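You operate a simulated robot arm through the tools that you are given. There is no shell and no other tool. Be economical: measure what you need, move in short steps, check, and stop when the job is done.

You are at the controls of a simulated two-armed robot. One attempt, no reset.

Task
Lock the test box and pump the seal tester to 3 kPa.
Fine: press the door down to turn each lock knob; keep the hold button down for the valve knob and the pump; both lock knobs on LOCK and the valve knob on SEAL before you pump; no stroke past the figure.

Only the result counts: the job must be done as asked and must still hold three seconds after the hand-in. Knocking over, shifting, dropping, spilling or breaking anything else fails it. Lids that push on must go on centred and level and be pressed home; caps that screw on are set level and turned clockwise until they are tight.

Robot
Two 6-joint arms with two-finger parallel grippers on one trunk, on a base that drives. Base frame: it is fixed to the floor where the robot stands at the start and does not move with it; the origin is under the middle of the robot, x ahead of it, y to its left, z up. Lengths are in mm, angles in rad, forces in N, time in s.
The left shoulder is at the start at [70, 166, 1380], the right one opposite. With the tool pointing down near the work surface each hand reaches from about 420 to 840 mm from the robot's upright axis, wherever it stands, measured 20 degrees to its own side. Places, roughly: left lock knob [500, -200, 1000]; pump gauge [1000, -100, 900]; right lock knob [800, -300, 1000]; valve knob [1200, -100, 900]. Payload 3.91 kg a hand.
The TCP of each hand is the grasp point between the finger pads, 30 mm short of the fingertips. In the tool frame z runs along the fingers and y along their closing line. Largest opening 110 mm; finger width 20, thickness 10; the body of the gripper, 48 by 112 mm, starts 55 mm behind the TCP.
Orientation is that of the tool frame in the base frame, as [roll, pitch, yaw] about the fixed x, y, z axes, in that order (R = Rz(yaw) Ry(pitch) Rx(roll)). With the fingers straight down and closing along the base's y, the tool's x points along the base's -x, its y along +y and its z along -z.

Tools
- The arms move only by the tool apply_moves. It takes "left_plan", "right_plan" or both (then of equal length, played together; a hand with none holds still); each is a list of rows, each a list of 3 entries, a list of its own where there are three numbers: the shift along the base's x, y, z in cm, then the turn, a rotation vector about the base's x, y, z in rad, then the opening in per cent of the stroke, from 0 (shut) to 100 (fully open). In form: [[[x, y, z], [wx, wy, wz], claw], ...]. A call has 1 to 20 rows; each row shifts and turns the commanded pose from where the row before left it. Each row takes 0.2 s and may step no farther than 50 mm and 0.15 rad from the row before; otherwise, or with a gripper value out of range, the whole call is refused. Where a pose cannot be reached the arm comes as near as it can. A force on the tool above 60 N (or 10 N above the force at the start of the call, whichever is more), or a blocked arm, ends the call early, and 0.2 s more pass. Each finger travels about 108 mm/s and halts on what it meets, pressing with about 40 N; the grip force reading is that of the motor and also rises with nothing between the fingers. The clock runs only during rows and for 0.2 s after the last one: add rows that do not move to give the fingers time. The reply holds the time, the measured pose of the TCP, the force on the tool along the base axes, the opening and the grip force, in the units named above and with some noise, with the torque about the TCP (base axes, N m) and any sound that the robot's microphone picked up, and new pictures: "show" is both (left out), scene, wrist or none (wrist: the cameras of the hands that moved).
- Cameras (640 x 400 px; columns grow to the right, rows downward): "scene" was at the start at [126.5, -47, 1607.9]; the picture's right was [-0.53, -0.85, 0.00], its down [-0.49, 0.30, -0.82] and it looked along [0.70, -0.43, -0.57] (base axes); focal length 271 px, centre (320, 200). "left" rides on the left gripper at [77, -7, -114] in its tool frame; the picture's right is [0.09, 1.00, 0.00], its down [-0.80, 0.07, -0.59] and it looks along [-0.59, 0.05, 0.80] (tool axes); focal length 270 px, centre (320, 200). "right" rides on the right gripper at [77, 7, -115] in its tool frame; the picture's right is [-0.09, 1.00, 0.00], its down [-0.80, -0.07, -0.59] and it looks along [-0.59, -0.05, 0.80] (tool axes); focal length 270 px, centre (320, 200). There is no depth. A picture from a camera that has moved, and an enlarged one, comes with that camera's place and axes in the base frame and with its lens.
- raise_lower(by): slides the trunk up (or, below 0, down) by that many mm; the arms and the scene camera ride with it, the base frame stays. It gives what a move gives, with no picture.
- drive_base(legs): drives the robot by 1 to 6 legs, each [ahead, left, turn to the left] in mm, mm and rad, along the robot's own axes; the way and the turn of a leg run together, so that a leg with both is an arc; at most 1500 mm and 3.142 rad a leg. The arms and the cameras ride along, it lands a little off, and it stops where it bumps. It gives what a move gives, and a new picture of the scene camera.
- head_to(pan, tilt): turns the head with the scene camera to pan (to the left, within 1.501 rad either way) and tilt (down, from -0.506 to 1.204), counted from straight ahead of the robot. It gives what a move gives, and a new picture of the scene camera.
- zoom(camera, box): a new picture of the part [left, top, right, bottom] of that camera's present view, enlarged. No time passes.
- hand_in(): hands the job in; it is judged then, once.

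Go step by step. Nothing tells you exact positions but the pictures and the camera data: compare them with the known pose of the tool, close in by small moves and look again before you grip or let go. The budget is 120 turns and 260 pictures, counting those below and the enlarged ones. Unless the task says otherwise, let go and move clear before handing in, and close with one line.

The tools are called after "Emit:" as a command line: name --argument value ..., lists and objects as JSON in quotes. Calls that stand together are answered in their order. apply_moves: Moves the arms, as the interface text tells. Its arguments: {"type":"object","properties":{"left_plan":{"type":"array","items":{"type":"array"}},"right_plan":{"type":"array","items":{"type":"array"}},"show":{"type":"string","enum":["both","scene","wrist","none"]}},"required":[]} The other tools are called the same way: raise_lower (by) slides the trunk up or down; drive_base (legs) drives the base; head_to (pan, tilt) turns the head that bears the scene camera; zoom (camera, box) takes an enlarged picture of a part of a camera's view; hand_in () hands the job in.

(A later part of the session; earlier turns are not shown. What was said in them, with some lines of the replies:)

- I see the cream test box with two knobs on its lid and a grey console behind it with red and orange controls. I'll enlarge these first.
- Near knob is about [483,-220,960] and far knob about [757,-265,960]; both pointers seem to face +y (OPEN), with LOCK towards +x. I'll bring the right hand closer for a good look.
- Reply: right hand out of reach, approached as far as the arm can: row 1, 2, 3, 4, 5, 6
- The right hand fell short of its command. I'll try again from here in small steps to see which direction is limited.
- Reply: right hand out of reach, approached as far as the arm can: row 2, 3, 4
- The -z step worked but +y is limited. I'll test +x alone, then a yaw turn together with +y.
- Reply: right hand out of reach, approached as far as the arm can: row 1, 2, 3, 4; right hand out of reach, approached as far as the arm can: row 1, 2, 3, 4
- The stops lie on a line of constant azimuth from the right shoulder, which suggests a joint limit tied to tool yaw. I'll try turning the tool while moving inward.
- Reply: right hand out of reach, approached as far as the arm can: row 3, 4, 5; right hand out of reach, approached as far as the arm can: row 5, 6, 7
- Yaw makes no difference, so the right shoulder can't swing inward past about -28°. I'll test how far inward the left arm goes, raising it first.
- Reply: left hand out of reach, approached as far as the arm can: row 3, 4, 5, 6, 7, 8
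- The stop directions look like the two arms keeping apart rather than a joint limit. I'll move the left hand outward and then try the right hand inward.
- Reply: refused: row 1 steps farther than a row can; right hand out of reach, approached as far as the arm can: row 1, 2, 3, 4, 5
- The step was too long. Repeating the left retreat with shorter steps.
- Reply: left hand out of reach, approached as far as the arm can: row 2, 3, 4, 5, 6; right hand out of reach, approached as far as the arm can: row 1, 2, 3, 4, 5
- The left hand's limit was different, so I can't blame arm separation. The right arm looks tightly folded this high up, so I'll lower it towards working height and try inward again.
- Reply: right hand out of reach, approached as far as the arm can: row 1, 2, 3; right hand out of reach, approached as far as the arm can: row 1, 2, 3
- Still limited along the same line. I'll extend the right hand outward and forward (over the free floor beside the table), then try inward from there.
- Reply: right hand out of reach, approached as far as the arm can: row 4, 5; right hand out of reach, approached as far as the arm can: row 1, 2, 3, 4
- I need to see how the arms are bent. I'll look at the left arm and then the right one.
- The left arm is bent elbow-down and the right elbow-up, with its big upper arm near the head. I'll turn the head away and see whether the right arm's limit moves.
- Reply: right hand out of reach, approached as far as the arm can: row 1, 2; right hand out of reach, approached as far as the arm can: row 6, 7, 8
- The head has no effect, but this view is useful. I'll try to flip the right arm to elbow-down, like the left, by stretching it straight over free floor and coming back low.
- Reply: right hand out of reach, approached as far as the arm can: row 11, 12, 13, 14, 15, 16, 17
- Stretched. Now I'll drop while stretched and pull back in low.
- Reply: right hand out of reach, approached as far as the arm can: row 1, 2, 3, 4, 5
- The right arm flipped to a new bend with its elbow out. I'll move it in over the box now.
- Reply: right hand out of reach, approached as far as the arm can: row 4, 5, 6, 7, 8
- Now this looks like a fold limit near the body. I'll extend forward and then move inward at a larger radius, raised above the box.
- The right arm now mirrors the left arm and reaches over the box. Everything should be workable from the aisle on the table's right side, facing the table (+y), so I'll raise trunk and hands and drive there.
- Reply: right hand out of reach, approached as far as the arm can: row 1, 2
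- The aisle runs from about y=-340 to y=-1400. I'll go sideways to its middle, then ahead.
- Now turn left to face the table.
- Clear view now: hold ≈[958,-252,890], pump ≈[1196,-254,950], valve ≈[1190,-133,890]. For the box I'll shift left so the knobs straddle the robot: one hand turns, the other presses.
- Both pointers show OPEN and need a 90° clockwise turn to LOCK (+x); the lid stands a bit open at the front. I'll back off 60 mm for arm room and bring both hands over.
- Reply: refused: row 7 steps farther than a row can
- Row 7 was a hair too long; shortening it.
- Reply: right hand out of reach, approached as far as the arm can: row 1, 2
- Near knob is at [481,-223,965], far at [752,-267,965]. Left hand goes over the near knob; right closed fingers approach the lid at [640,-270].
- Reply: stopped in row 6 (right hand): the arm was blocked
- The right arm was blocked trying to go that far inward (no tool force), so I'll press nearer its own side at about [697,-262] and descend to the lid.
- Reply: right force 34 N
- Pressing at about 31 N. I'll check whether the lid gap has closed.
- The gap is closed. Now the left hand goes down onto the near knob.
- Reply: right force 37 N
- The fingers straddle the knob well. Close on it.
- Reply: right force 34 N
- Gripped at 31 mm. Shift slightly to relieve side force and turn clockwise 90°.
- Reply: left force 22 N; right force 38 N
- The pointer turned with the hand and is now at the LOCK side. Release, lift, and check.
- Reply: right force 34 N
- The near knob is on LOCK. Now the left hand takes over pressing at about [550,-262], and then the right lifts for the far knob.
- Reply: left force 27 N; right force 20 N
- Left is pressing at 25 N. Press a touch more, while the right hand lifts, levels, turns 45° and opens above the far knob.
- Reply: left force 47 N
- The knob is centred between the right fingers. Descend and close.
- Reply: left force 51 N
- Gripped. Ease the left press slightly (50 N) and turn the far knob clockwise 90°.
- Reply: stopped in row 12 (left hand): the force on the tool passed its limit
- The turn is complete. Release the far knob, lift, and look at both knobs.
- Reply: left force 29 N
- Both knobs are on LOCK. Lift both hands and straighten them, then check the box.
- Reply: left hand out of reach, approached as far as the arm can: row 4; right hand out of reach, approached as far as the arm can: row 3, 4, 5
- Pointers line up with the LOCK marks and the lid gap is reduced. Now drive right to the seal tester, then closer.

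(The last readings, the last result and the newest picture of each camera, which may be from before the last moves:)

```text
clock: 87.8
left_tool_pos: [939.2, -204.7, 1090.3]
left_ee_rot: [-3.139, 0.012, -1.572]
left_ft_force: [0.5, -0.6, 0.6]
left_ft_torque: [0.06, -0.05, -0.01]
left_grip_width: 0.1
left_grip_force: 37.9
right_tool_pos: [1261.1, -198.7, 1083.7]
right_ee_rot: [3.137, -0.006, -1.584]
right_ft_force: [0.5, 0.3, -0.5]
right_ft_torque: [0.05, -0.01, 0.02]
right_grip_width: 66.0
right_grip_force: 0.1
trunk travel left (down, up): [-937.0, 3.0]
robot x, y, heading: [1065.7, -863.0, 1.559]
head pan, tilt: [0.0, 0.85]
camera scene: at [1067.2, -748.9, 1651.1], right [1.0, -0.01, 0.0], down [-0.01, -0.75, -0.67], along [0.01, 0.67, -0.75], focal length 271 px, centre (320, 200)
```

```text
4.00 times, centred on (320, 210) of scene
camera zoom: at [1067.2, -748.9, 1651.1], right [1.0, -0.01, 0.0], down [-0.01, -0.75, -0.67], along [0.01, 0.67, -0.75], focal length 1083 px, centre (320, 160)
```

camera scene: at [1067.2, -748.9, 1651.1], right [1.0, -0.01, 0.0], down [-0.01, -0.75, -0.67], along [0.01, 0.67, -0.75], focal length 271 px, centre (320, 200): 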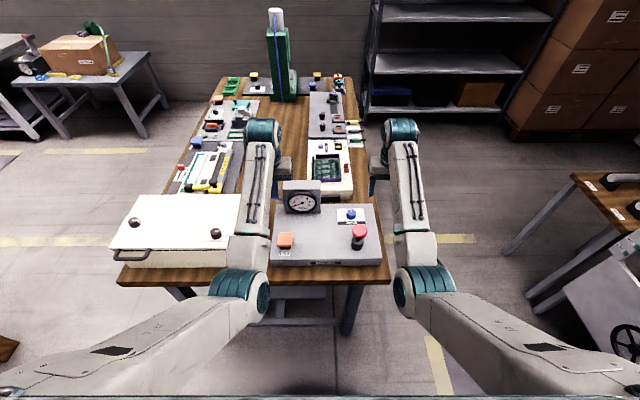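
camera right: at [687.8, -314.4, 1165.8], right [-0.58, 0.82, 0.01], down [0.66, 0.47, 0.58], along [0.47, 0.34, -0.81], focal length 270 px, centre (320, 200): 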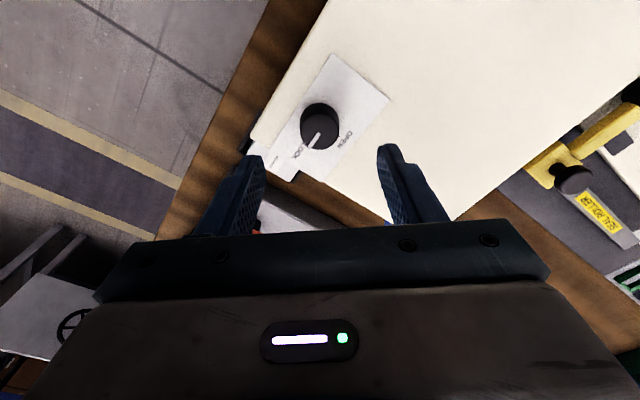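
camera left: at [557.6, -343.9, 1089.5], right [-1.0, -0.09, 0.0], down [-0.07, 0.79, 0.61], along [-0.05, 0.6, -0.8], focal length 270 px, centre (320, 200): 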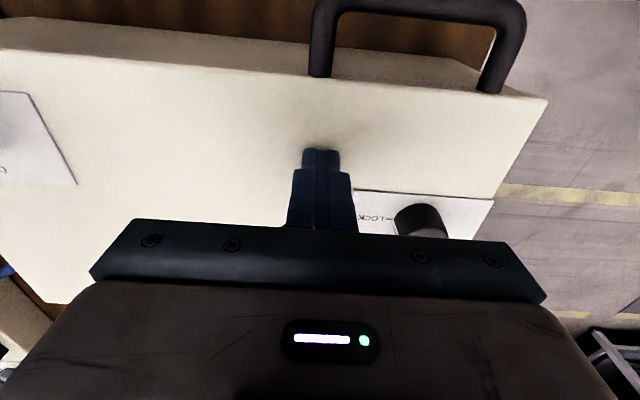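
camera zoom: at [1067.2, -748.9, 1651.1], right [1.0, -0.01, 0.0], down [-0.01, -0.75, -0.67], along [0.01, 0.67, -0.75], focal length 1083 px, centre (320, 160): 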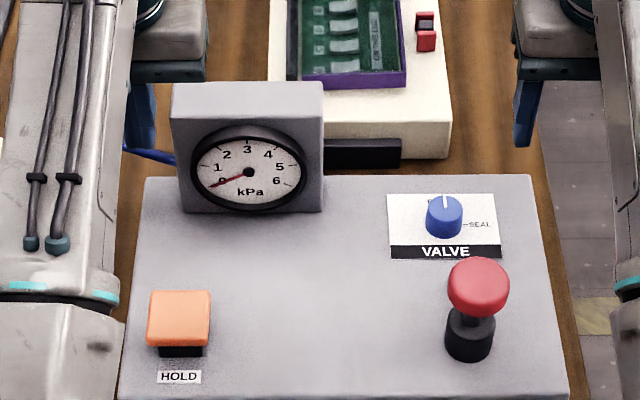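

I can read the gauge (0–6 kPa, at 0). Valve needs 90° clockwise to SEAL. I'll place the left closed fingers above HOLD and the right hand above the valve.

Emit:
apply_moves --left_plan '[[[1, -2, -2], [0, 0, 0], 0], [[1, -2, -3], [0, 0, 0], 0], [[0, -1.5, -3], [0, 0, 0], 0], [[0, 0, -3], [0, 0, 0], 0], [[0, 0, -2], [0, 0, 0], 0], [[0, 0, 0], [0, 0, 0], 0], [[0, 0, 0], [0, 0, 0], 0]]' --right_plan '[[[0, 3, 0], [0, 0, 0.15], 60], [[0, 2.5, 0], [0, 0, 0.15], 60], [[-3, 0, -2], [0, 0, 0.15], 60], [[-3, 0, -3], [0, 0, 0.15], 60], [[-1, 0, -3], [0, 0, 0.15], 60], [[0, 0, -2], [0, 0, 0], 60], [[0, 0, 0], [0, 0, 0], 60]]'

```text
clock: 89.5
left_tool_pos: [960.3, -252.6, 953.9]
left_ee_rot: [-3.139, 0.002, -1.571]
left_ft_force: [0.9, 0.2, -0.3]
left_ft_torque: [-0.01, -0.01, 0.0]
left_grip_width: 0.0
left_grip_force: 37.4
right_tool_pos: [1191.2, -134.6, 978.6]
right_ee_rot: [3.137, -0.012, -0.835]
right_ft_force: [0.7, 0.8, 0.3]
right_ft_torque: [0.01, -0.01, 0.0]
right_grip_width: 65.9
right_grip_force: 0.2
trunk travel left (down, up): [-937.0, 3.0]
robot x, y, heading: [1069.2, -862.6, 1.56]
head pan, tilt: [0.0, 0.85]
camera scene: at [1067.9, -735.1, 1649.8], right [1.0, -0.01, 0.0], down [-0.01, -0.75, -0.66], along [0.01, 0.66, -0.75], focal length 271 px, centre (320, 200)
camera right: at [1238.2, -196.3, 1093.1], right [-0.8, -0.6, 0.0], down [-0.49, 0.65, 0.58], along [-0.35, 0.46, -0.81], focal length 270 px, centre (320, 200)
camera left: at [966.3, -329.7, 1068.8], right [-1.0, -0.09, 0.0], down [-0.07, 0.8, 0.6], along [-0.05, 0.59, -0.8], focal length 270 px, centre (320, 200)
```

scene: 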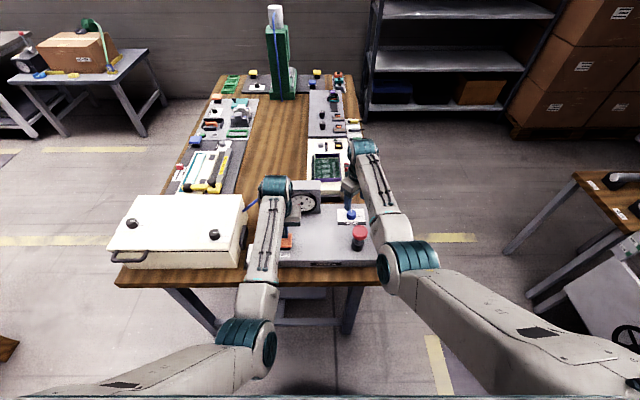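
right: 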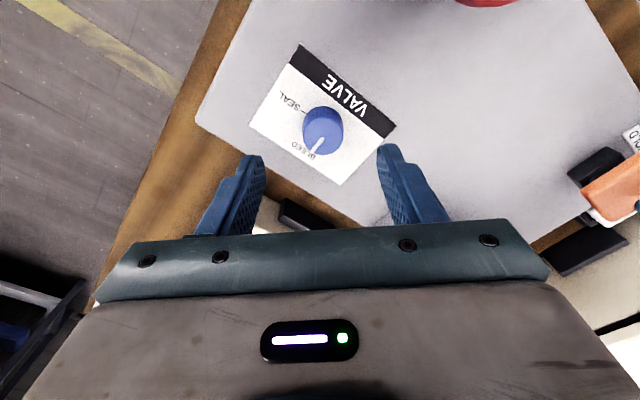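
left: 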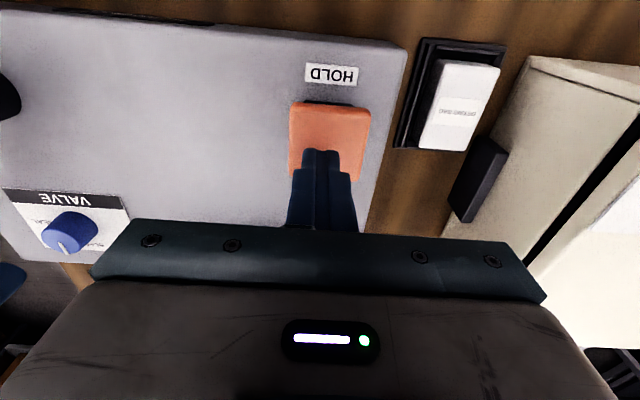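

Both are close: HOLD centre ≈[953,-251], valve ≈[1189,-134]. Press HOLD gently with the left.

Emit:
apply_moves --left_plan '[[[-0.6, 0, -1], [0, 0, 0], 0], [[0, 0, -1], [0, 0, 0], 0], [[0, 0, -0.5], [0, 0, 0], 0], [[0, 0, -0.5], [0, 0, 0], 0], [[0, 0, -0.4], [0, 0, 0], 0], [[0, 0, -0.3], [0, 0, 0], 0], [[0, 0, 0], [0, 0, 0], 0]]' --show "wrist"

```text
clock: 91.0
left_tool_pos: [955.9, -251.1, 927.9]
left_ee_rot: [-3.141, 0.021, -1.57]
left_ft_force: [2.0, 6.8, 56.6]
left_ft_torque: [-0.23, -0.03, -0.16]
left_grip_width: 0.1
left_grip_force: 37.2
right_tool_pos: [1193.6, -141.6, 982.1]
right_ee_rot: [3.139, -0.008, -0.834]
right_ft_force: [0.6, 0.3, 0.1]
right_ft_torque: [0.01, -0.01, 0.0]
right_grip_width: 65.9
right_grip_force: 0.1
trunk travel left (down, up): [-937.0, 3.0]
robot x, y, heading: [1067.8, -868.1, 1.564]
head pan, tilt: [0.0, 0.85]
camera left: at [962.4, -331.6, 1040.7], right [-1.0, -0.09, 0.0], down [-0.07, 0.79, 0.61], along [-0.05, 0.61, -0.79], focal length 270 px, centre (320, 200)
```

left: 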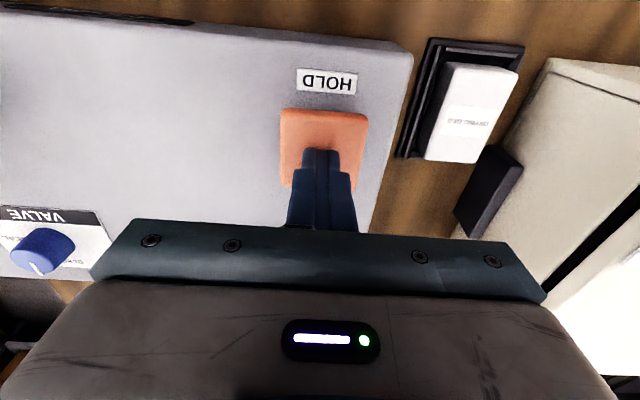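

56 N is close to the limit; ease back to about 35 N.

Emit:
apply_moves --left_plan '[[[0, 0, 0.2], [0, 0, 0], 0], [[0, 0, 0], [0, 0, 0], 0]]' --show "none"

```text
clock: 91.7
left_tool_pos: [954.9, -252.1, 928.2]
left_ee_rot: [-3.141, 0.017, -1.569]
left_ft_force: [3.5, 7.7, 48.7]
left_ft_torque: [-0.12, -0.05, 0.1]
left_grip_width: 0.0
left_grip_force: 37.4
right_tool_pos: [1191.7, -140.8, 981.9]
right_ee_rot: [3.138, -0.008, -0.835]
right_ft_force: [1.3, 0.2, -0.8]
right_ft_torque: [0.01, 0.0, 0.02]
right_grip_width: 66.1
right_grip_force: 0.1
trunk travel left (down, up): [-937.0, 3.0]
robot x, y, heading: [1069.5, -862.3, 1.558]
head pan, tilt: [0.0, 0.85]
```

Emit:
apply_moves --left_plan '[[[0, 0, 0.2], [0, 0, 0], 0], [[0, 0, 0], [0, 0, 0], 0], [[0, 0, 0], [0, 0, 0], 0], [[0, 0, 0], [0, 0, 0], 0]]' --right_plan '[[[-0.2, 0.5, -1], [0, 0, 0], 60], [[0, 0, -2], [0, 0, 0], 60], [[0, 0, -1.5], [0, 0, 0], 60], [[0, 0, 0], [0, 0, 0], 60]]' --show "wrist"

```text
clock: 92.7
left_tool_pos: [956.5, -252.0, 927.8]
left_ee_rot: [-3.14, 0.016, -1.57]
left_ft_force: [2.8, 10.9, 42.1]
left_ft_torque: [0.03, -0.05, 0.03]
left_grip_width: 0.1
left_grip_force: 37.9
right_tool_pos: [1190.6, -132.5, 934.6]
right_ee_rot: [3.135, -0.011, -0.835]
right_ft_force: [-0.9, 1.0, 0.6]
right_ft_torque: [-0.02, -0.01, 0.0]
right_grip_width: 66.1
right_grip_force: 0.0
trunk travel left (down, up): [-937.0, 3.0]
robot x, y, heading: [1066.3, -860.4, 1.566]
head pan, tilt: [0.0, 0.85]
camera right: at [1236.9, -193.9, 1050.5], right [-0.8, -0.6, 0.0], down [-0.49, 0.65, 0.59], along [-0.36, 0.47, -0.81], focal length 270 px, centre (320, 200)
camera left: at [962.5, -330.7, 1041.8], right [-1.0, -0.09, 0.0], down [-0.07, 0.79, 0.61], along [-0.05, 0.6, -0.8], focal length 270 px, centre (320, 200)
```

right: 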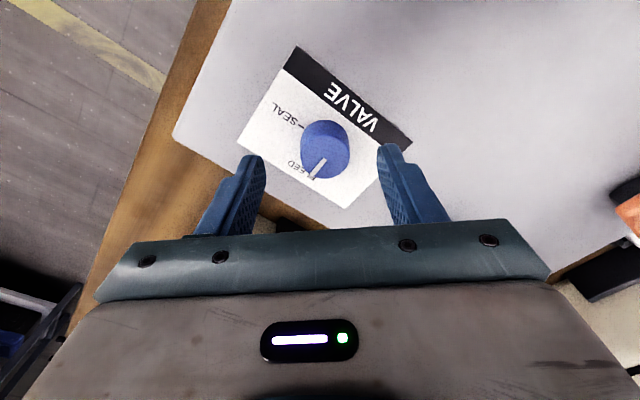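
left: 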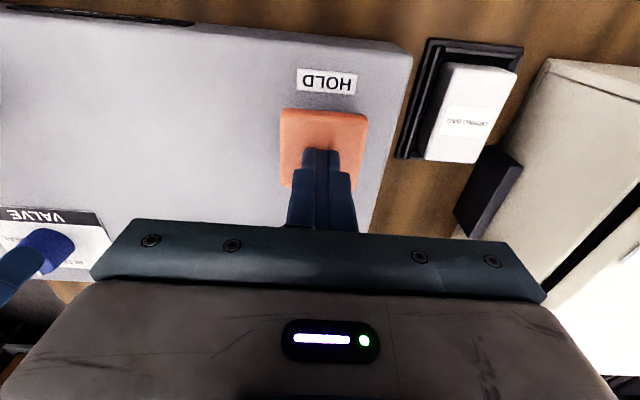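

Descend on the valve with a 3 mm sideways correction.

Emit:
apply_moves --right_plan '[[[-0.2, -0.15, -1.5], [0, 0, 0], 60], [[0, 0, -1.2], [0, 0, 0], 60], [[0, 0, 0], [0, 0, 0], 60]]' --show "wrist"

```text
clock: 93.5
left_tool_pos: [955.7, -251.7, 927.4]
left_ee_rot: [-3.14, 0.014, -1.571]
left_ft_force: [1.2, 10.6, 42.5]
left_ft_torque: [0.03, -0.07, 0.02]
left_grip_width: 0.0
left_grip_force: 37.4
right_tool_pos: [1187.5, -134.2, 908.6]
right_ee_rot: [3.138, -0.01, -0.835]
right_ft_force: [-1.0, 1.0, -0.5]
right_ft_torque: [-0.01, 0.0, -0.01]
right_grip_width: 66.4
right_grip_force: 0.1
trunk travel left (down, up): [-937.0, 3.0]
robot x, y, heading: [1064.5, -862.3, 1.558]
head pan, tilt: [0.0, 0.85]
camera right: at [1235.5, -194.5, 1023.7], right [-0.8, -0.6, 0.0], down [-0.49, 0.65, 0.59], along [-0.36, 0.47, -0.81], focal length 270 px, centre (320, 200)
```

right: 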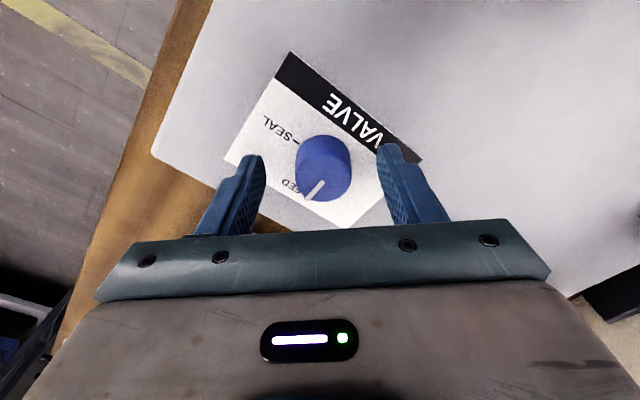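

Same picture as with the lock knobs. Close and turn clockwise 90°.

Emit:
apply_moves --right_plan '[[[0, 0, 0], [0, 0, 0], 0], [[0, 0, 0], [0, 0, 0], 0], [[0, 0, 0], [0, 0, 0], 0], [[0, 0, 0], [0, 0, -0.15], 0], [[0, 0, 0], [0, 0, -0.15], 0], [[0, 0, 0], [0, 0, -0.15], 0], [[0, 0, 0], [0, 0, -0.15], 0], [[0, 0, 0], [0, 0, -0.15], 0], [[0, 0, 0], [0, 0, -0.15], 0], [[0, 0, 0], [0, 0, -0.15], 0], [[0, 0, 0], [0, 0, -0.15], 0], [[0, 0, 0], [0, 0, -0.15], 0], [[0, 0, 0], [0, 0, -0.15], 0], [[0, 0, 0], [0, 0, -0.07], 0], [[0, 0, 0], [0, 0, 0], 0]]' --show "wrist"

```text
clock: 96.7
left_tool_pos: [955.2, -250.8, 927.1]
left_ee_rot: [-3.138, 0.012, -1.571]
left_ft_force: [18.2, -6.8, 55.2]
left_ft_torque: [-0.5, -0.55, 0.1]
left_grip_width: 0.0
left_grip_force: 37.7
right_tool_pos: [1183.3, -134.6, 908.1]
right_ee_rot: [3.132, -0.014, -2.403]
right_ft_force: [-32.3, 9.1, -23.6]
right_ft_torque: [0.23, 0.98, 0.47]
right_grip_width: 33.2
right_grip_force: 45.2
trunk travel left (down, up): [-937.0, 3.0]
robot x, y, heading: [1067.7, -860.8, 1.559]
head pan, tilt: [0.0, 0.85]
camera right: at [1124.9, -181.5, 1024.3], right [-0.61, 0.8, 0.01], down [0.65, 0.49, 0.58], along [0.46, 0.36, -0.81], focal length 270 px, centre (320, 200)
```

right: 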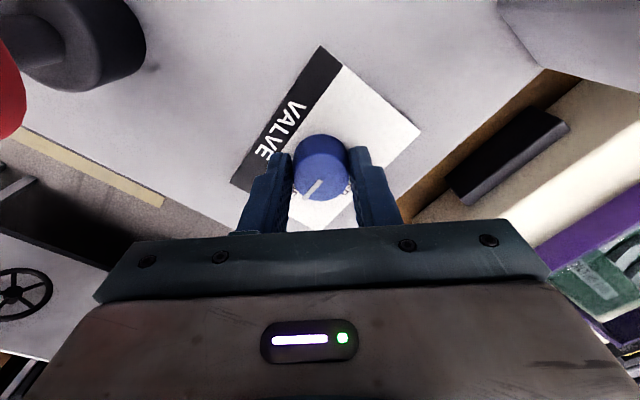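

Turned; side force built up, so release now, keeping HOLD pressed, then lift and check.

Emit:
apply_moves --right_plan '[[[0, 0, 0], [0, 0, 0], 60], [[0, 0, 0], [0, 0, 0], 60], [[0, 0, 2], [0, 0, 0], 60], [[0, 0, 3], [0, 0, 0], 60], [[0, 0, 3], [0, 0, 0], 60], [[0, 0, 0], [0, 0, 0], 60]]' --show "wrist"

Emit:
zoom --camera "right" --box '[220, 50, 420, 200]'

Emit:
zoom --camera "scene" --box '[240, 160, 400, 260]'

```text
clock: 98.0
left_tool_pos: [955.4, -251.6, 928.4]
left_ee_rot: [-3.141, 0.013, -1.571]
left_ft_force: [0.9, 8.3, 43.1]
left_ft_torque: [-0.06, -0.01, 0.05]
left_grip_width: 0.0
left_grip_force: 37.7
right_tool_pos: [1188.1, -135.9, 989.3]
right_ee_rot: [3.134, -0.013, -2.405]
right_ft_force: [0.2, -0.8, 0.3]
right_ft_torque: [-0.01, 0.01, 0.0]
right_grip_width: 66.0
right_grip_force: 0.1
trunk travel left (down, up): [-937.0, 3.0]
robot x, y, heading: [1066.0, -863.5, 1.561]
head pan, tilt: [0.0, 0.85]
camera right: at [1129.4, -182.8, 1104.2], right [-0.6, 0.8, 0.01], down [0.65, 0.49, 0.58], along [0.46, 0.36, -0.81], focal length 270 px, centre (320, 200)
```

right: 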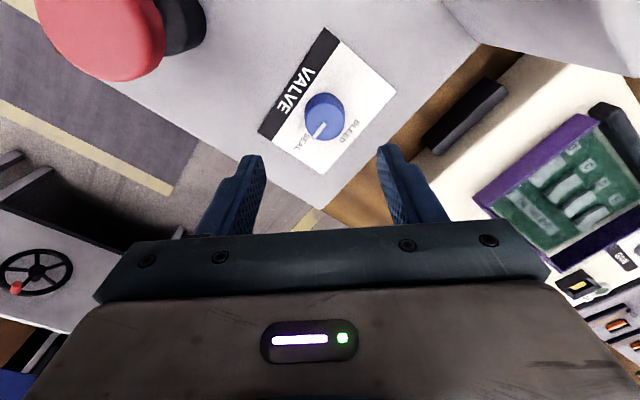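

```text
2.67 times, centred on (320, 125) of right
camera zoom: at [1129.4, -182.8, 1104.2], right [-0.6, 0.8, 0.01], down [0.65, 0.49, 0.58], along [0.46, 0.36, -0.81], focal length 721 px, centre (320, 400)
```

zoom: 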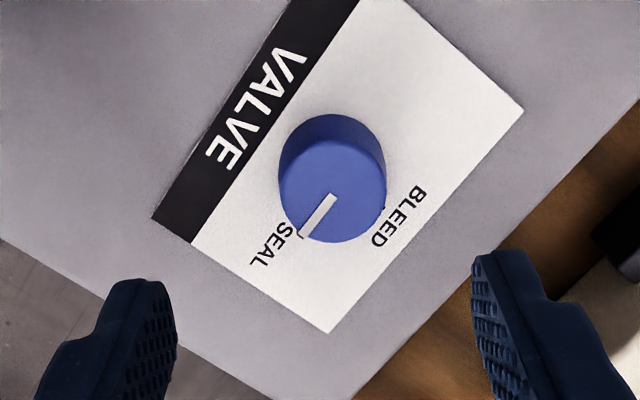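

```text
4.00 times, centred on (320, 210) of scene
camera zoom: at [1070.1, -742.2, 1650.5], right [1.0, -0.01, 0.0], down [-0.01, -0.75, -0.66], along [0.01, 0.66, -0.75], focal length 1083 px, centre (320, 160)
```

zoom: 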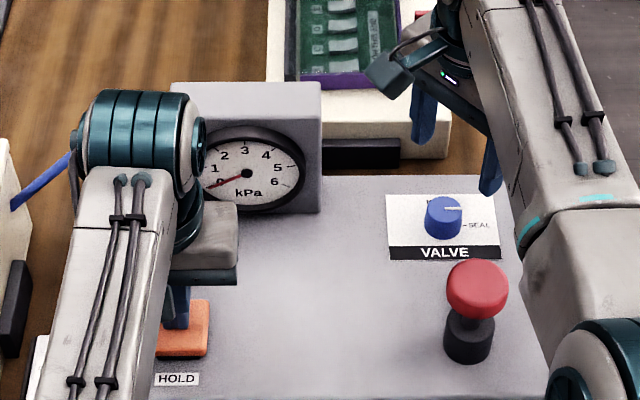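

Valve is on SEAL, HOLD is down and the gauge stays visible. Now move the closed right fingers above the pump knob.

Emit:
apply_moves --right_plan '[[[0, 0, 4], [0, 0, 0.15], 0], [[0.3, -4, 2], [0, 0, 0.15], 0], [[0.3, -4, 0], [0, 0, 0.15], 0], [[0.3, -3.8, 0], [0, 0, 0.15], 0], [[0, 0, 0], [0, 0, 0.15], 0], [[0, 0, 0], [0, 0, 0.08], 0], [[0, 0, 0], [0, 0, 0], 0]]'

```text
clock: 99.7
left_tool_pos: [954.9, -251.7, 928.0]
left_ee_rot: [-3.14, 0.013, -1.571]
left_ft_force: [-1.0, 7.7, 42.6]
left_ft_torque: [-0.07, 0.04, -0.01]
left_grip_width: 0.3
left_grip_force: 37.8
right_tool_pos: [1196.6, -255.0, 1048.3]
right_ee_rot: [3.135, -0.011, -1.573]
right_ft_force: [-0.1, -0.1, 0.2]
right_ft_torque: [-0.04, -0.03, 0.03]
right_grip_width: 0.0
right_grip_force: 37.4
trunk travel left (down, up): [-937.0, 3.0]
robot x, y, heading: [1064.0, -863.1, 1.559]
head pan, tilt: [0.0, 0.85]
camera scene: at [1069.8, -742.3, 1650.5], right [1.0, -0.01, 0.0], down [-0.01, -0.75, -0.66], along [0.01, 0.66, -0.75], focal length 271 px, centre (320, 200)
camera right: at [1191.5, -330.7, 1163.5], right [-1.0, 0.09, 0.01], down [0.08, 0.81, 0.59], along [0.05, 0.58, -0.81], focal length 270 px, centre (320, 200)
```

scene: 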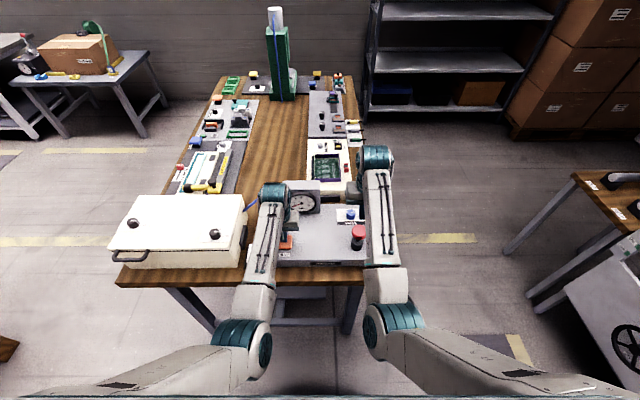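
right: 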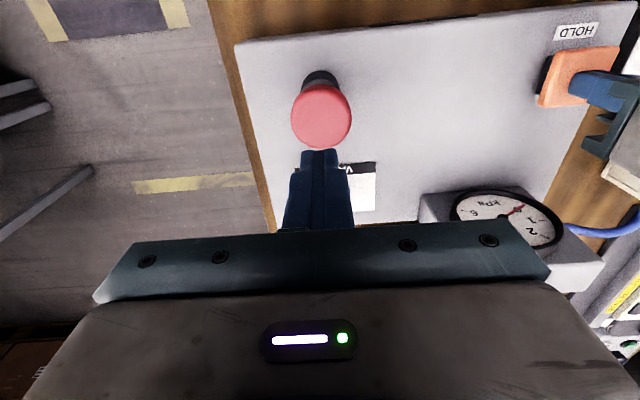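

The pump knob is at about [1197,-261]. Descend to just above it, then press a little at a time.

Emit:
apply_moves --right_plan '[[[0, -0.6, -2], [0, 0, 0], 0], [[0, 0, -1.5], [0, 0, 0], 0], [[0, 0, -0.7], [0, 0, 0], 0], [[0, 0, -0.5], [0, 0, 0], 0], [[0, 0, -0.4], [0, 0, 0], 0], [[0, 0, 0], [0, 0, 0], 0]]' --show "wrist"

Emit:
zoom --camera "scene" --box '[280, 180, 400, 255]'

```text
clock: 101.0
left_tool_pos: [955.3, -253.0, 927.4]
left_ee_rot: [-3.139, 0.015, -1.569]
left_ft_force: [-1.2, 6.8, 43.0]
left_ft_torque: [-0.06, 0.07, 0.0]
left_grip_width: 0.0
left_grip_force: 38.1
right_tool_pos: [1196.9, -259.7, 996.9]
right_ee_rot: [3.135, -0.01, -1.574]
right_ft_force: [-0.3, 0.4, 0.3]
right_ft_torque: [0.0, 0.0, 0.0]
right_grip_width: 0.2
right_grip_force: 37.0
trunk travel left (down, up): [-937.0, 3.0]
robot x, y, heading: [1064.0, -864.4, 1.558]
head pan, tilt: [0.0, 0.85]
camera right: at [1191.2, -335.5, 1112.3], right [-1.0, 0.09, 0.01], down [0.08, 0.81, 0.59], along [0.05, 0.58, -0.81], focal length 270 px, centre (320, 200)
```

right: 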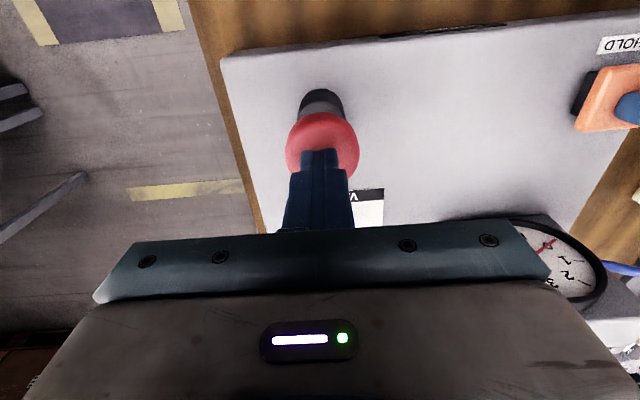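

```text
5.33 times, centred on (340, 218) of scene
camera zoom: at [1069.7, -742.3, 1650.5], right [1.0, -0.01, 0.0], down [-0.01, -0.75, -0.66], along [0.01, 0.66, -0.75], focal length 1444 px, centre (213, 107)
```

zoom: 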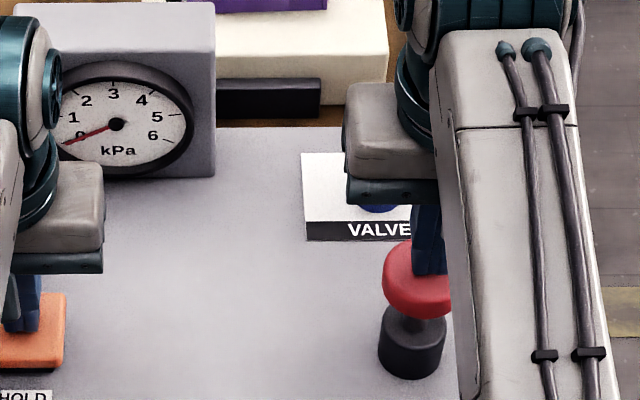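

Now press slowly, a few millimetres at a time.

Emit:
apply_moves --right_plan '[[[0, -0.3, -0.5], [0, 0, 0], 0], [[0, 0, -0.4], [0, 0, 0], 0], [[0, 0, -0.4], [0, 0, 0], 0], [[0, 0, 0], [0, 0, 0], 0]]' --show "none"

Emit:
zoom --camera "scene" --box '[280, 180, 400, 255]'

```text
clock: 102.0
left_tool_pos: [954.5, -251.9, 928.6]
left_ee_rot: [-3.139, 0.015, -1.571]
left_ft_force: [-0.6, 7.2, 42.5]
left_ft_torque: [-0.02, 0.02, -0.02]
left_grip_width: 0.0
left_grip_force: 38.1
right_tool_pos: [1197.1, -262.2, 984.8]
right_ee_rot: [3.134, -0.008, -1.574]
right_ft_force: [-0.8, 0.7, 2.7]
right_ft_torque: [0.08, 0.05, 0.04]
right_grip_width: 0.0
right_grip_force: 37.6
trunk travel left (down, up): [-937.0, 3.0]
robot x, y, heading: [1067.5, -866.1, 1.56]
head pan, tilt: [0.0, 0.85]
```

```text
5.33 times, centred on (340, 218) of scene
camera zoom: at [1069.6, -742.4, 1650.5], right [1.0, -0.01, 0.0], down [-0.01, -0.75, -0.66], along [0.01, 0.66, -0.75], focal length 1444 px, centre (213, 107)
```

zoom: 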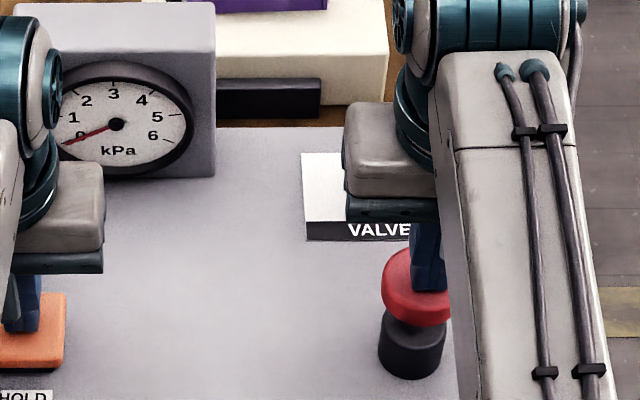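

Touching (2.7 N) and the plunger starts moving. Go on 8 mm and look at the gauge.

Emit:
apply_moves --right_plan '[[[0, 0, -0.4], [0, 0, 0], 0], [[0, 0, -0.4], [0, 0, 0], 0], [[0, 0, 0], [0, 0, 0], 0]]' --show "none"

Emit:
zoom --camera "scene" --box '[280, 180, 400, 255]'

```text
clock: 102.8
left_tool_pos: [953.6, -252.5, 929.4]
left_ee_rot: [-3.139, 0.015, -1.571]
left_ft_force: [-0.3, 8.7, 41.6]
left_ft_torque: [0.0, 0.01, -0.01]
left_grip_width: 0.0
left_grip_force: 37.3
right_tool_pos: [1196.0, -262.0, 976.3]
right_ee_rot: [3.134, -0.008, -1.575]
right_ft_force: [0.4, 0.2, 4.6]
right_ft_torque: [0.03, 0.02, -0.01]
right_grip_width: 0.0
right_grip_force: 37.8
trunk travel left (down, up): [-937.0, 3.0]
robot x, y, heading: [1067.1, -865.7, 1.56]
head pan, tilt: [0.0, 0.85]
```

```text
5.33 times, centred on (340, 218) of scene
camera zoom: at [1069.7, -742.5, 1650.5], right [1.0, -0.01, 0.0], down [-0.01, -0.75, -0.66], along [0.01, 0.66, -0.75], focal length 1444 px, centre (213, 107)
```

zoom: 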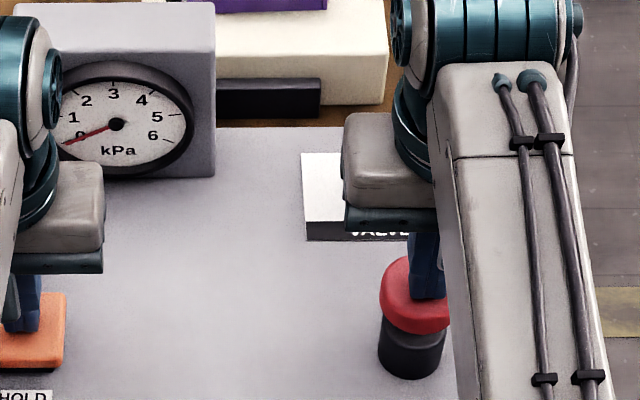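

Emit:
apply_moves --right_plan '[[[0, 0, -0.4], [0, 0, 0], 0], [[0, 0, -0.4], [0, 0, 0], 0], [[0, 0, 0], [0, 0, 0], 0]]' --show "none"

Emit:
zoom --camera "scene" --box '[280, 180, 400, 255]'

```text
clock: 103.7
left_tool_pos: [955.6, -252.6, 929.0]
left_ee_rot: [-3.14, 0.014, -1.571]
left_ft_force: [-0.5, 8.8, 40.9]
left_ft_torque: [-0.01, 0.04, -0.03]
left_grip_width: 0.0
left_grip_force: 37.7
right_tool_pos: [1197.2, -262.3, 968.0]
right_ee_rot: [3.133, -0.01, -1.574]
right_ft_force: [-0.5, 1.9, 5.3]
right_ft_torque: [0.12, -0.01, -0.01]
right_grip_width: 0.1
right_grip_force: 37.8
trunk travel left (down, up): [-937.0, 3.0]
robot x, y, heading: [1063.3, -862.6, 1.557]
head pan, tilt: [0.0, 0.85]
```

```text
5.33 times, centred on (340, 218) of scene
camera zoom: at [1069.7, -742.5, 1650.5], right [1.0, -0.01, 0.0], down [-0.01, -0.75, -0.66], along [0.01, 0.66, -0.75], focal length 1444 px, centre (213, 107)
```

zoom: 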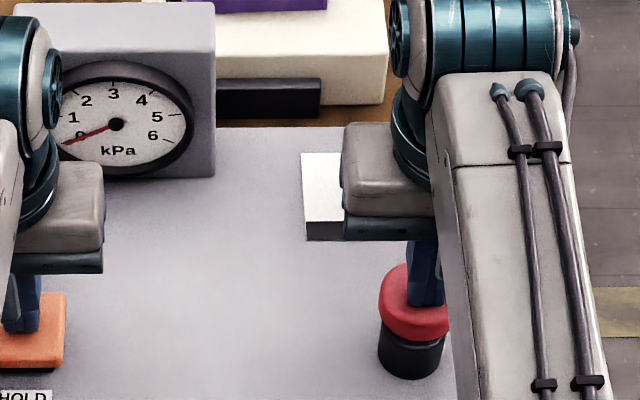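

Still at 0; the plunger is nearly at its base. Continue.

Emit:
apply_moves --right_plan '[[[0, 0, -0.4], [0, 0, 0], 0], [[0, 0, -0.3], [0, 0, 0], 0], [[0, 0, 0], [0, 0, 0], 0]]' --show "none"

Emit:
zoom --camera "scene" --box '[280, 180, 400, 255]'

```text
clock: 104.5
left_tool_pos: [954.4, -252.2, 929.5]
left_ee_rot: [-3.139, 0.015, -1.571]
left_ft_force: [-1.6, 9.3, 41.3]
left_ft_torque: [-0.01, 0.09, -0.01]
left_grip_width: 0.0
left_grip_force: 38.4
right_tool_pos: [1196.3, -261.8, 962.0]
right_ee_rot: [3.134, -0.01, -1.574]
right_ft_force: [1.8, 0.9, 7.3]
right_ft_torque: [0.07, -0.09, -0.02]
right_grip_width: 0.0
right_grip_force: 37.5
trunk travel left (down, up): [-937.0, 3.0]
robot x, y, heading: [1066.5, -866.0, 1.558]
head pan, tilt: [0.0, 0.85]
```

```text
5.33 times, centred on (340, 218) of scene
camera zoom: at [1069.8, -742.6, 1650.5], right [1.0, -0.01, 0.0], down [-0.01, -0.75, -0.66], along [0.01, 0.66, -0.75], focal length 1444 px, centre (213, 107)
```

zoom: 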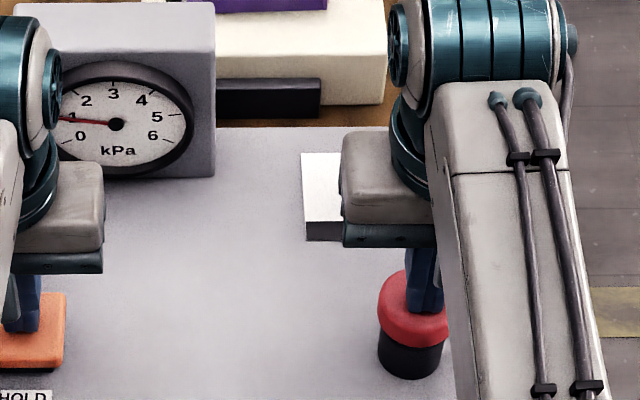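

One stroke gave about 1 kPa, registered near the bottom. Let the plunger come fully up and repeat once to the same depth.

Emit:
apply_moves --right_plan '[[[0, 0, 1], [0, 0, 0], 0], [[0, 0, 1], [0, 0, 0], 0], [[0, 0, 1], [0, 0, 0], 0], [[0, 0, 0], [0, 0, 0], 0]]' --show "none"

Emit:
zoom --camera "scene" --box '[280, 180, 400, 255]'

```text
clock: 105.5
left_tool_pos: [954.9, -252.3, 927.7]
left_ee_rot: [-3.14, 0.015, -1.572]
left_ft_force: [-0.2, 6.9, 41.7]
left_ft_torque: [-0.07, 0.05, 0.04]
left_grip_width: 0.1
left_grip_force: 37.5
right_tool_pos: [1197.6, -263.0, 990.1]
right_ee_rot: [3.136, -0.01, -1.574]
right_ft_force: [-1.1, 0.5, 2.2]
right_ft_torque: [0.05, 0.01, 0.01]
right_grip_width: 0.0
right_grip_force: 37.5
trunk travel left (down, up): [-937.0, 3.0]
robot x, y, heading: [1064.5, -867.3, 1.563]
head pan, tilt: [0.0, 0.85]
```

```text
5.33 times, centred on (340, 218) of scene
camera zoom: at [1069.6, -742.6, 1650.5], right [1.0, -0.01, 0.0], down [-0.01, -0.75, -0.66], along [0.01, 0.66, -0.75], focal length 1444 px, centre (213, 107)
```

zoom: 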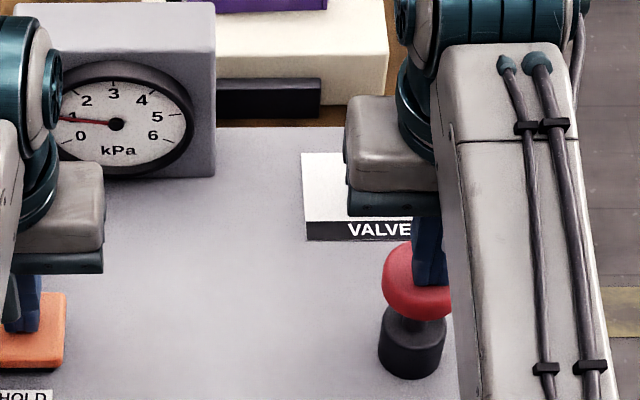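

Pressure holds at 1. Lift fully clear and make the second stroke to the same depth.

Emit:
apply_moves --right_plan '[[[0, 0, 1], [0, 0, 0], 0], [[0, 0, 0], [0, 0, 0], 0], [[0, 0, -1], [0, 0, 0], 0], [[0, 0, -1], [0, 0, 0], 0], [[0, 0, -1], [0, 0, 0], 0], [[0, 0, -0.6], [0, 0, 0], 0], [[0, 0, -0.4], [0, 0, 0], 0], [[0, 0, 0], [0, 0, 0], 0]]' --show "none"

Emit:
zoom --camera "scene" --box '[280, 180, 400, 255]'

```text
clock: 107.2
left_tool_pos: [955.1, -252.5, 928.9]
left_ee_rot: [-3.141, 0.012, -1.569]
left_ft_force: [-0.9, 7.1, 41.4]
left_ft_torque: [-0.1, 0.02, 0.0]
left_grip_width: 0.0
left_grip_force: 37.6
right_tool_pos: [1195.6, -262.0, 960.4]
right_ee_rot: [3.135, -0.008, -1.576]
right_ft_force: [-0.2, 3.7, 7.5]
right_ft_torque: [0.2, 0.04, 0.03]
right_grip_width: 0.0
right_grip_force: 37.4
trunk travel left (down, up): [-937.0, 3.0]
robot x, y, heading: [1066.6, -862.3, 1.559]
head pan, tilt: [0.0, 0.85]
```

```text
5.33 times, centred on (340, 218) of scene
camera zoom: at [1069.6, -742.6, 1650.5], right [1.0, -0.01, 0.0], down [-0.01, -0.75, -0.66], along [0.01, 0.66, -0.75], focal length 1444 px, centre (213, 107)
```

zoom: 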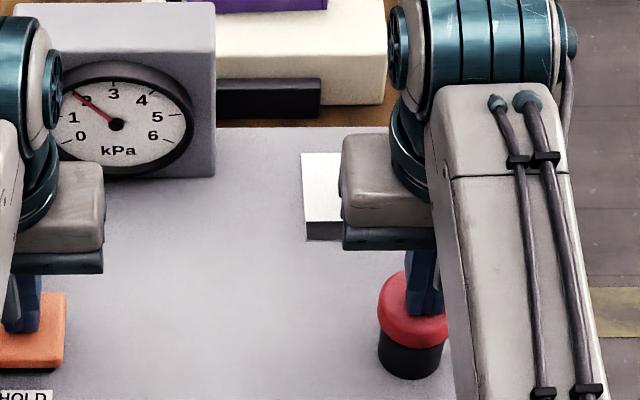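

The gauge shows 2 kPa. One more identical stroke.

Emit:
apply_moves --right_plan '[[[0, 0, 1], [0, 0, 0], 0], [[0, 0, 1], [0, 0, 0], 0], [[0, 0, 1], [0, 0, 0], 0], [[0, 0, 1], [0, 0, 0], 0], [[0, 0, 0], [0, 0, 0], 0], [[0, 0, -1], [0, 0, 0], 0], [[0, 0, -1], [0, 0, 0], 0], [[0, 0, -1], [0, 0, 0], 0], [[0, 0, -0.6], [0, 0, 0], 0], [[0, 0, -0.4], [0, 0, 0], 0], [[0, 0, 0], [0, 0, 0], 0]]' --show "none"

Emit:
zoom --camera "scene" --box '[280, 180, 400, 255]'

```text
clock: 109.7
left_tool_pos: [955.1, -252.1, 927.9]
left_ee_rot: [-3.14, 0.013, -1.571]
left_ft_force: [1.1, 8.8, 39.9]
left_ft_torque: [0.01, -0.01, 0.0]
left_grip_width: 0.2
left_grip_force: 37.7
right_tool_pos: [1197.1, -262.4, 960.3]
right_ee_rot: [3.135, -0.01, -1.575]
right_ft_force: [-1.5, -0.7, 6.7]
right_ft_torque: [0.05, 0.06, 0.11]
right_grip_width: 0.0
right_grip_force: 38.1
trunk travel left (down, up): [-937.0, 3.0]
robot x, y, heading: [1066.5, -865.6, 1.559]
head pan, tilt: [0.0, 0.85]
```

```text
5.33 times, centred on (340, 218) of scene
camera zoom: at [1069.5, -742.9, 1650.5], right [1.0, -0.01, 0.0], down [-0.01, -0.75, -0.66], along [0.01, 0.66, -0.75], focal length 1444 px, centre (213, 107)
```

zoom: 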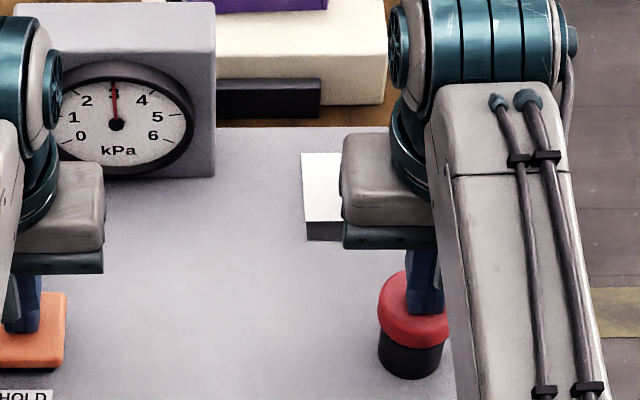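

The gauge reads 3 kPa. Lift the right hand straight off, then check before letting HOLD go.

Emit:
apply_moves --right_plan '[[[0, 0, 2], [0, 0, 0], 0], [[0, 0, 2], [0, 0, 0], 0], [[0, 0, 3], [0, 0, 0], 0], [[0, 0, 3], [0, 0, 0], 0], [[0, 0, 0], [0, 0, 0], 0]]' --show "none"

Emit:
apply_moves --left_plan '[[[0, 0, 1], [0, 0, 0], 0], [[0, 0, 2], [0, 0, 0], 0], [[0, 0, 3], [0, 0, 0], 0], [[0, 0, 3], [0, 0, 0], 0], [[0, 0, 3], [0, 0, 0], 0], [[0, 0, 0], [0, 0, 0], 0]]' --show "none"

Emit:
zoom --camera "scene" --box '[240, 160, 400, 260]'

```text
clock: 110.8
left_tool_pos: [955.5, -253.0, 928.9]
left_ee_rot: [-3.14, 0.013, -1.571]
left_ft_force: [-2.1, 5.4, 42.3]
left_ft_torque: [-0.11, 0.06, 0.01]
left_grip_width: 0.0
left_grip_force: 37.4
right_tool_pos: [1194.1, -254.6, 1050.3]
right_ee_rot: [3.136, -0.007, -1.574]
right_ft_force: [-0.7, -0.3, 0.0]
right_ft_torque: [0.03, 0.01, -0.01]
right_grip_width: 0.1
right_grip_force: 37.7
right hand out of reach, approached as far as the arm can: row 4
trunk travel left (down, up): [-937.0, 3.0]
robot x, y, heading: [1064.6, -860.6, 1.563]
head pan, tilt: [0.0, 0.85]
```

```text
clock: 112.2
left_tool_pos: [953.5, -251.9, 1042.9]
left_ee_rot: [-3.14, 0.003, -1.57]
left_ft_force: [-0.6, 0.0, 1.1]
left_ft_torque: [-0.01, 0.03, -0.01]
left_grip_width: 0.1
left_grip_force: 37.4
right_tool_pos: [1192.0, -250.8, 1047.9]
right_ee_rot: [3.136, -0.01, -1.574]
right_ft_force: [0.2, 0.2, 0.0]
right_ft_torque: [-0.02, 0.01, 0.02]
right_grip_width: 0.1
right_grip_force: 37.6
trunk travel left (down, up): [-937.0, 3.0]
robot x, y, heading: [1064.4, -864.2, 1.56]
head pan, tilt: [0.0, 0.85]
```

```text
4.00 times, centred on (320, 210) of scene
camera zoom: at [1068.6, -736.5, 1649.9], right [1.0, -0.01, 0.0], down [-0.01, -0.75, -0.66], along [0.01, 0.66, -0.75], focal length 1083 px, centre (320, 160)
```

zoom: 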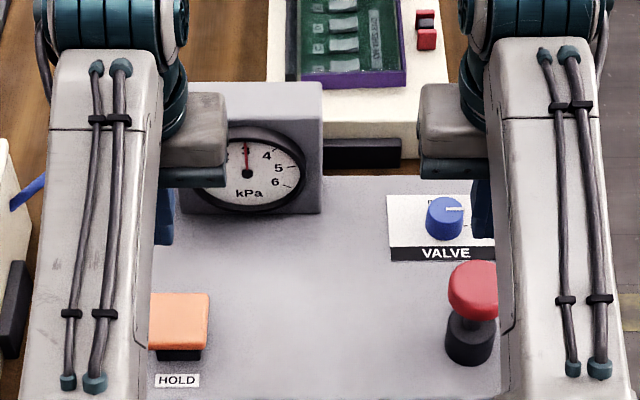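

Gauge stays at 3 kPa, valve on SEAL, both hands clear. One last look at the box locks.

Emit:
zoom --camera "scene" --box '[100, 180, 260, 280]'

```text
4.00 times, centred on (180, 230) of scene
camera zoom: at [1068.6, -736.5, 1649.9], right [1.0, -0.01, 0.0], down [-0.01, -0.75, -0.66], along [0.01, 0.66, -0.75], focal length 1083 px, centre (880, 80)
```

zoom: 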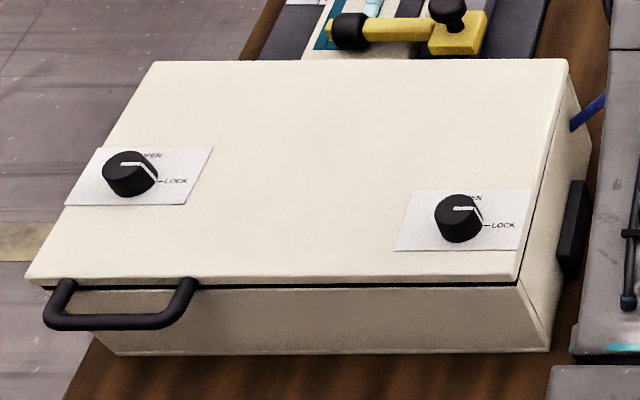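

Both lock knobs point to LOCK and nothing else has moved. Handing in.

Emit:
hand_in

```text
The job is handed in.
```

Both lock knobs are on LOCK, the valve knob is on SEAL, and the gauge read 3 kPa after three strokes, still 3 kPa with both hands clear when I handed in.
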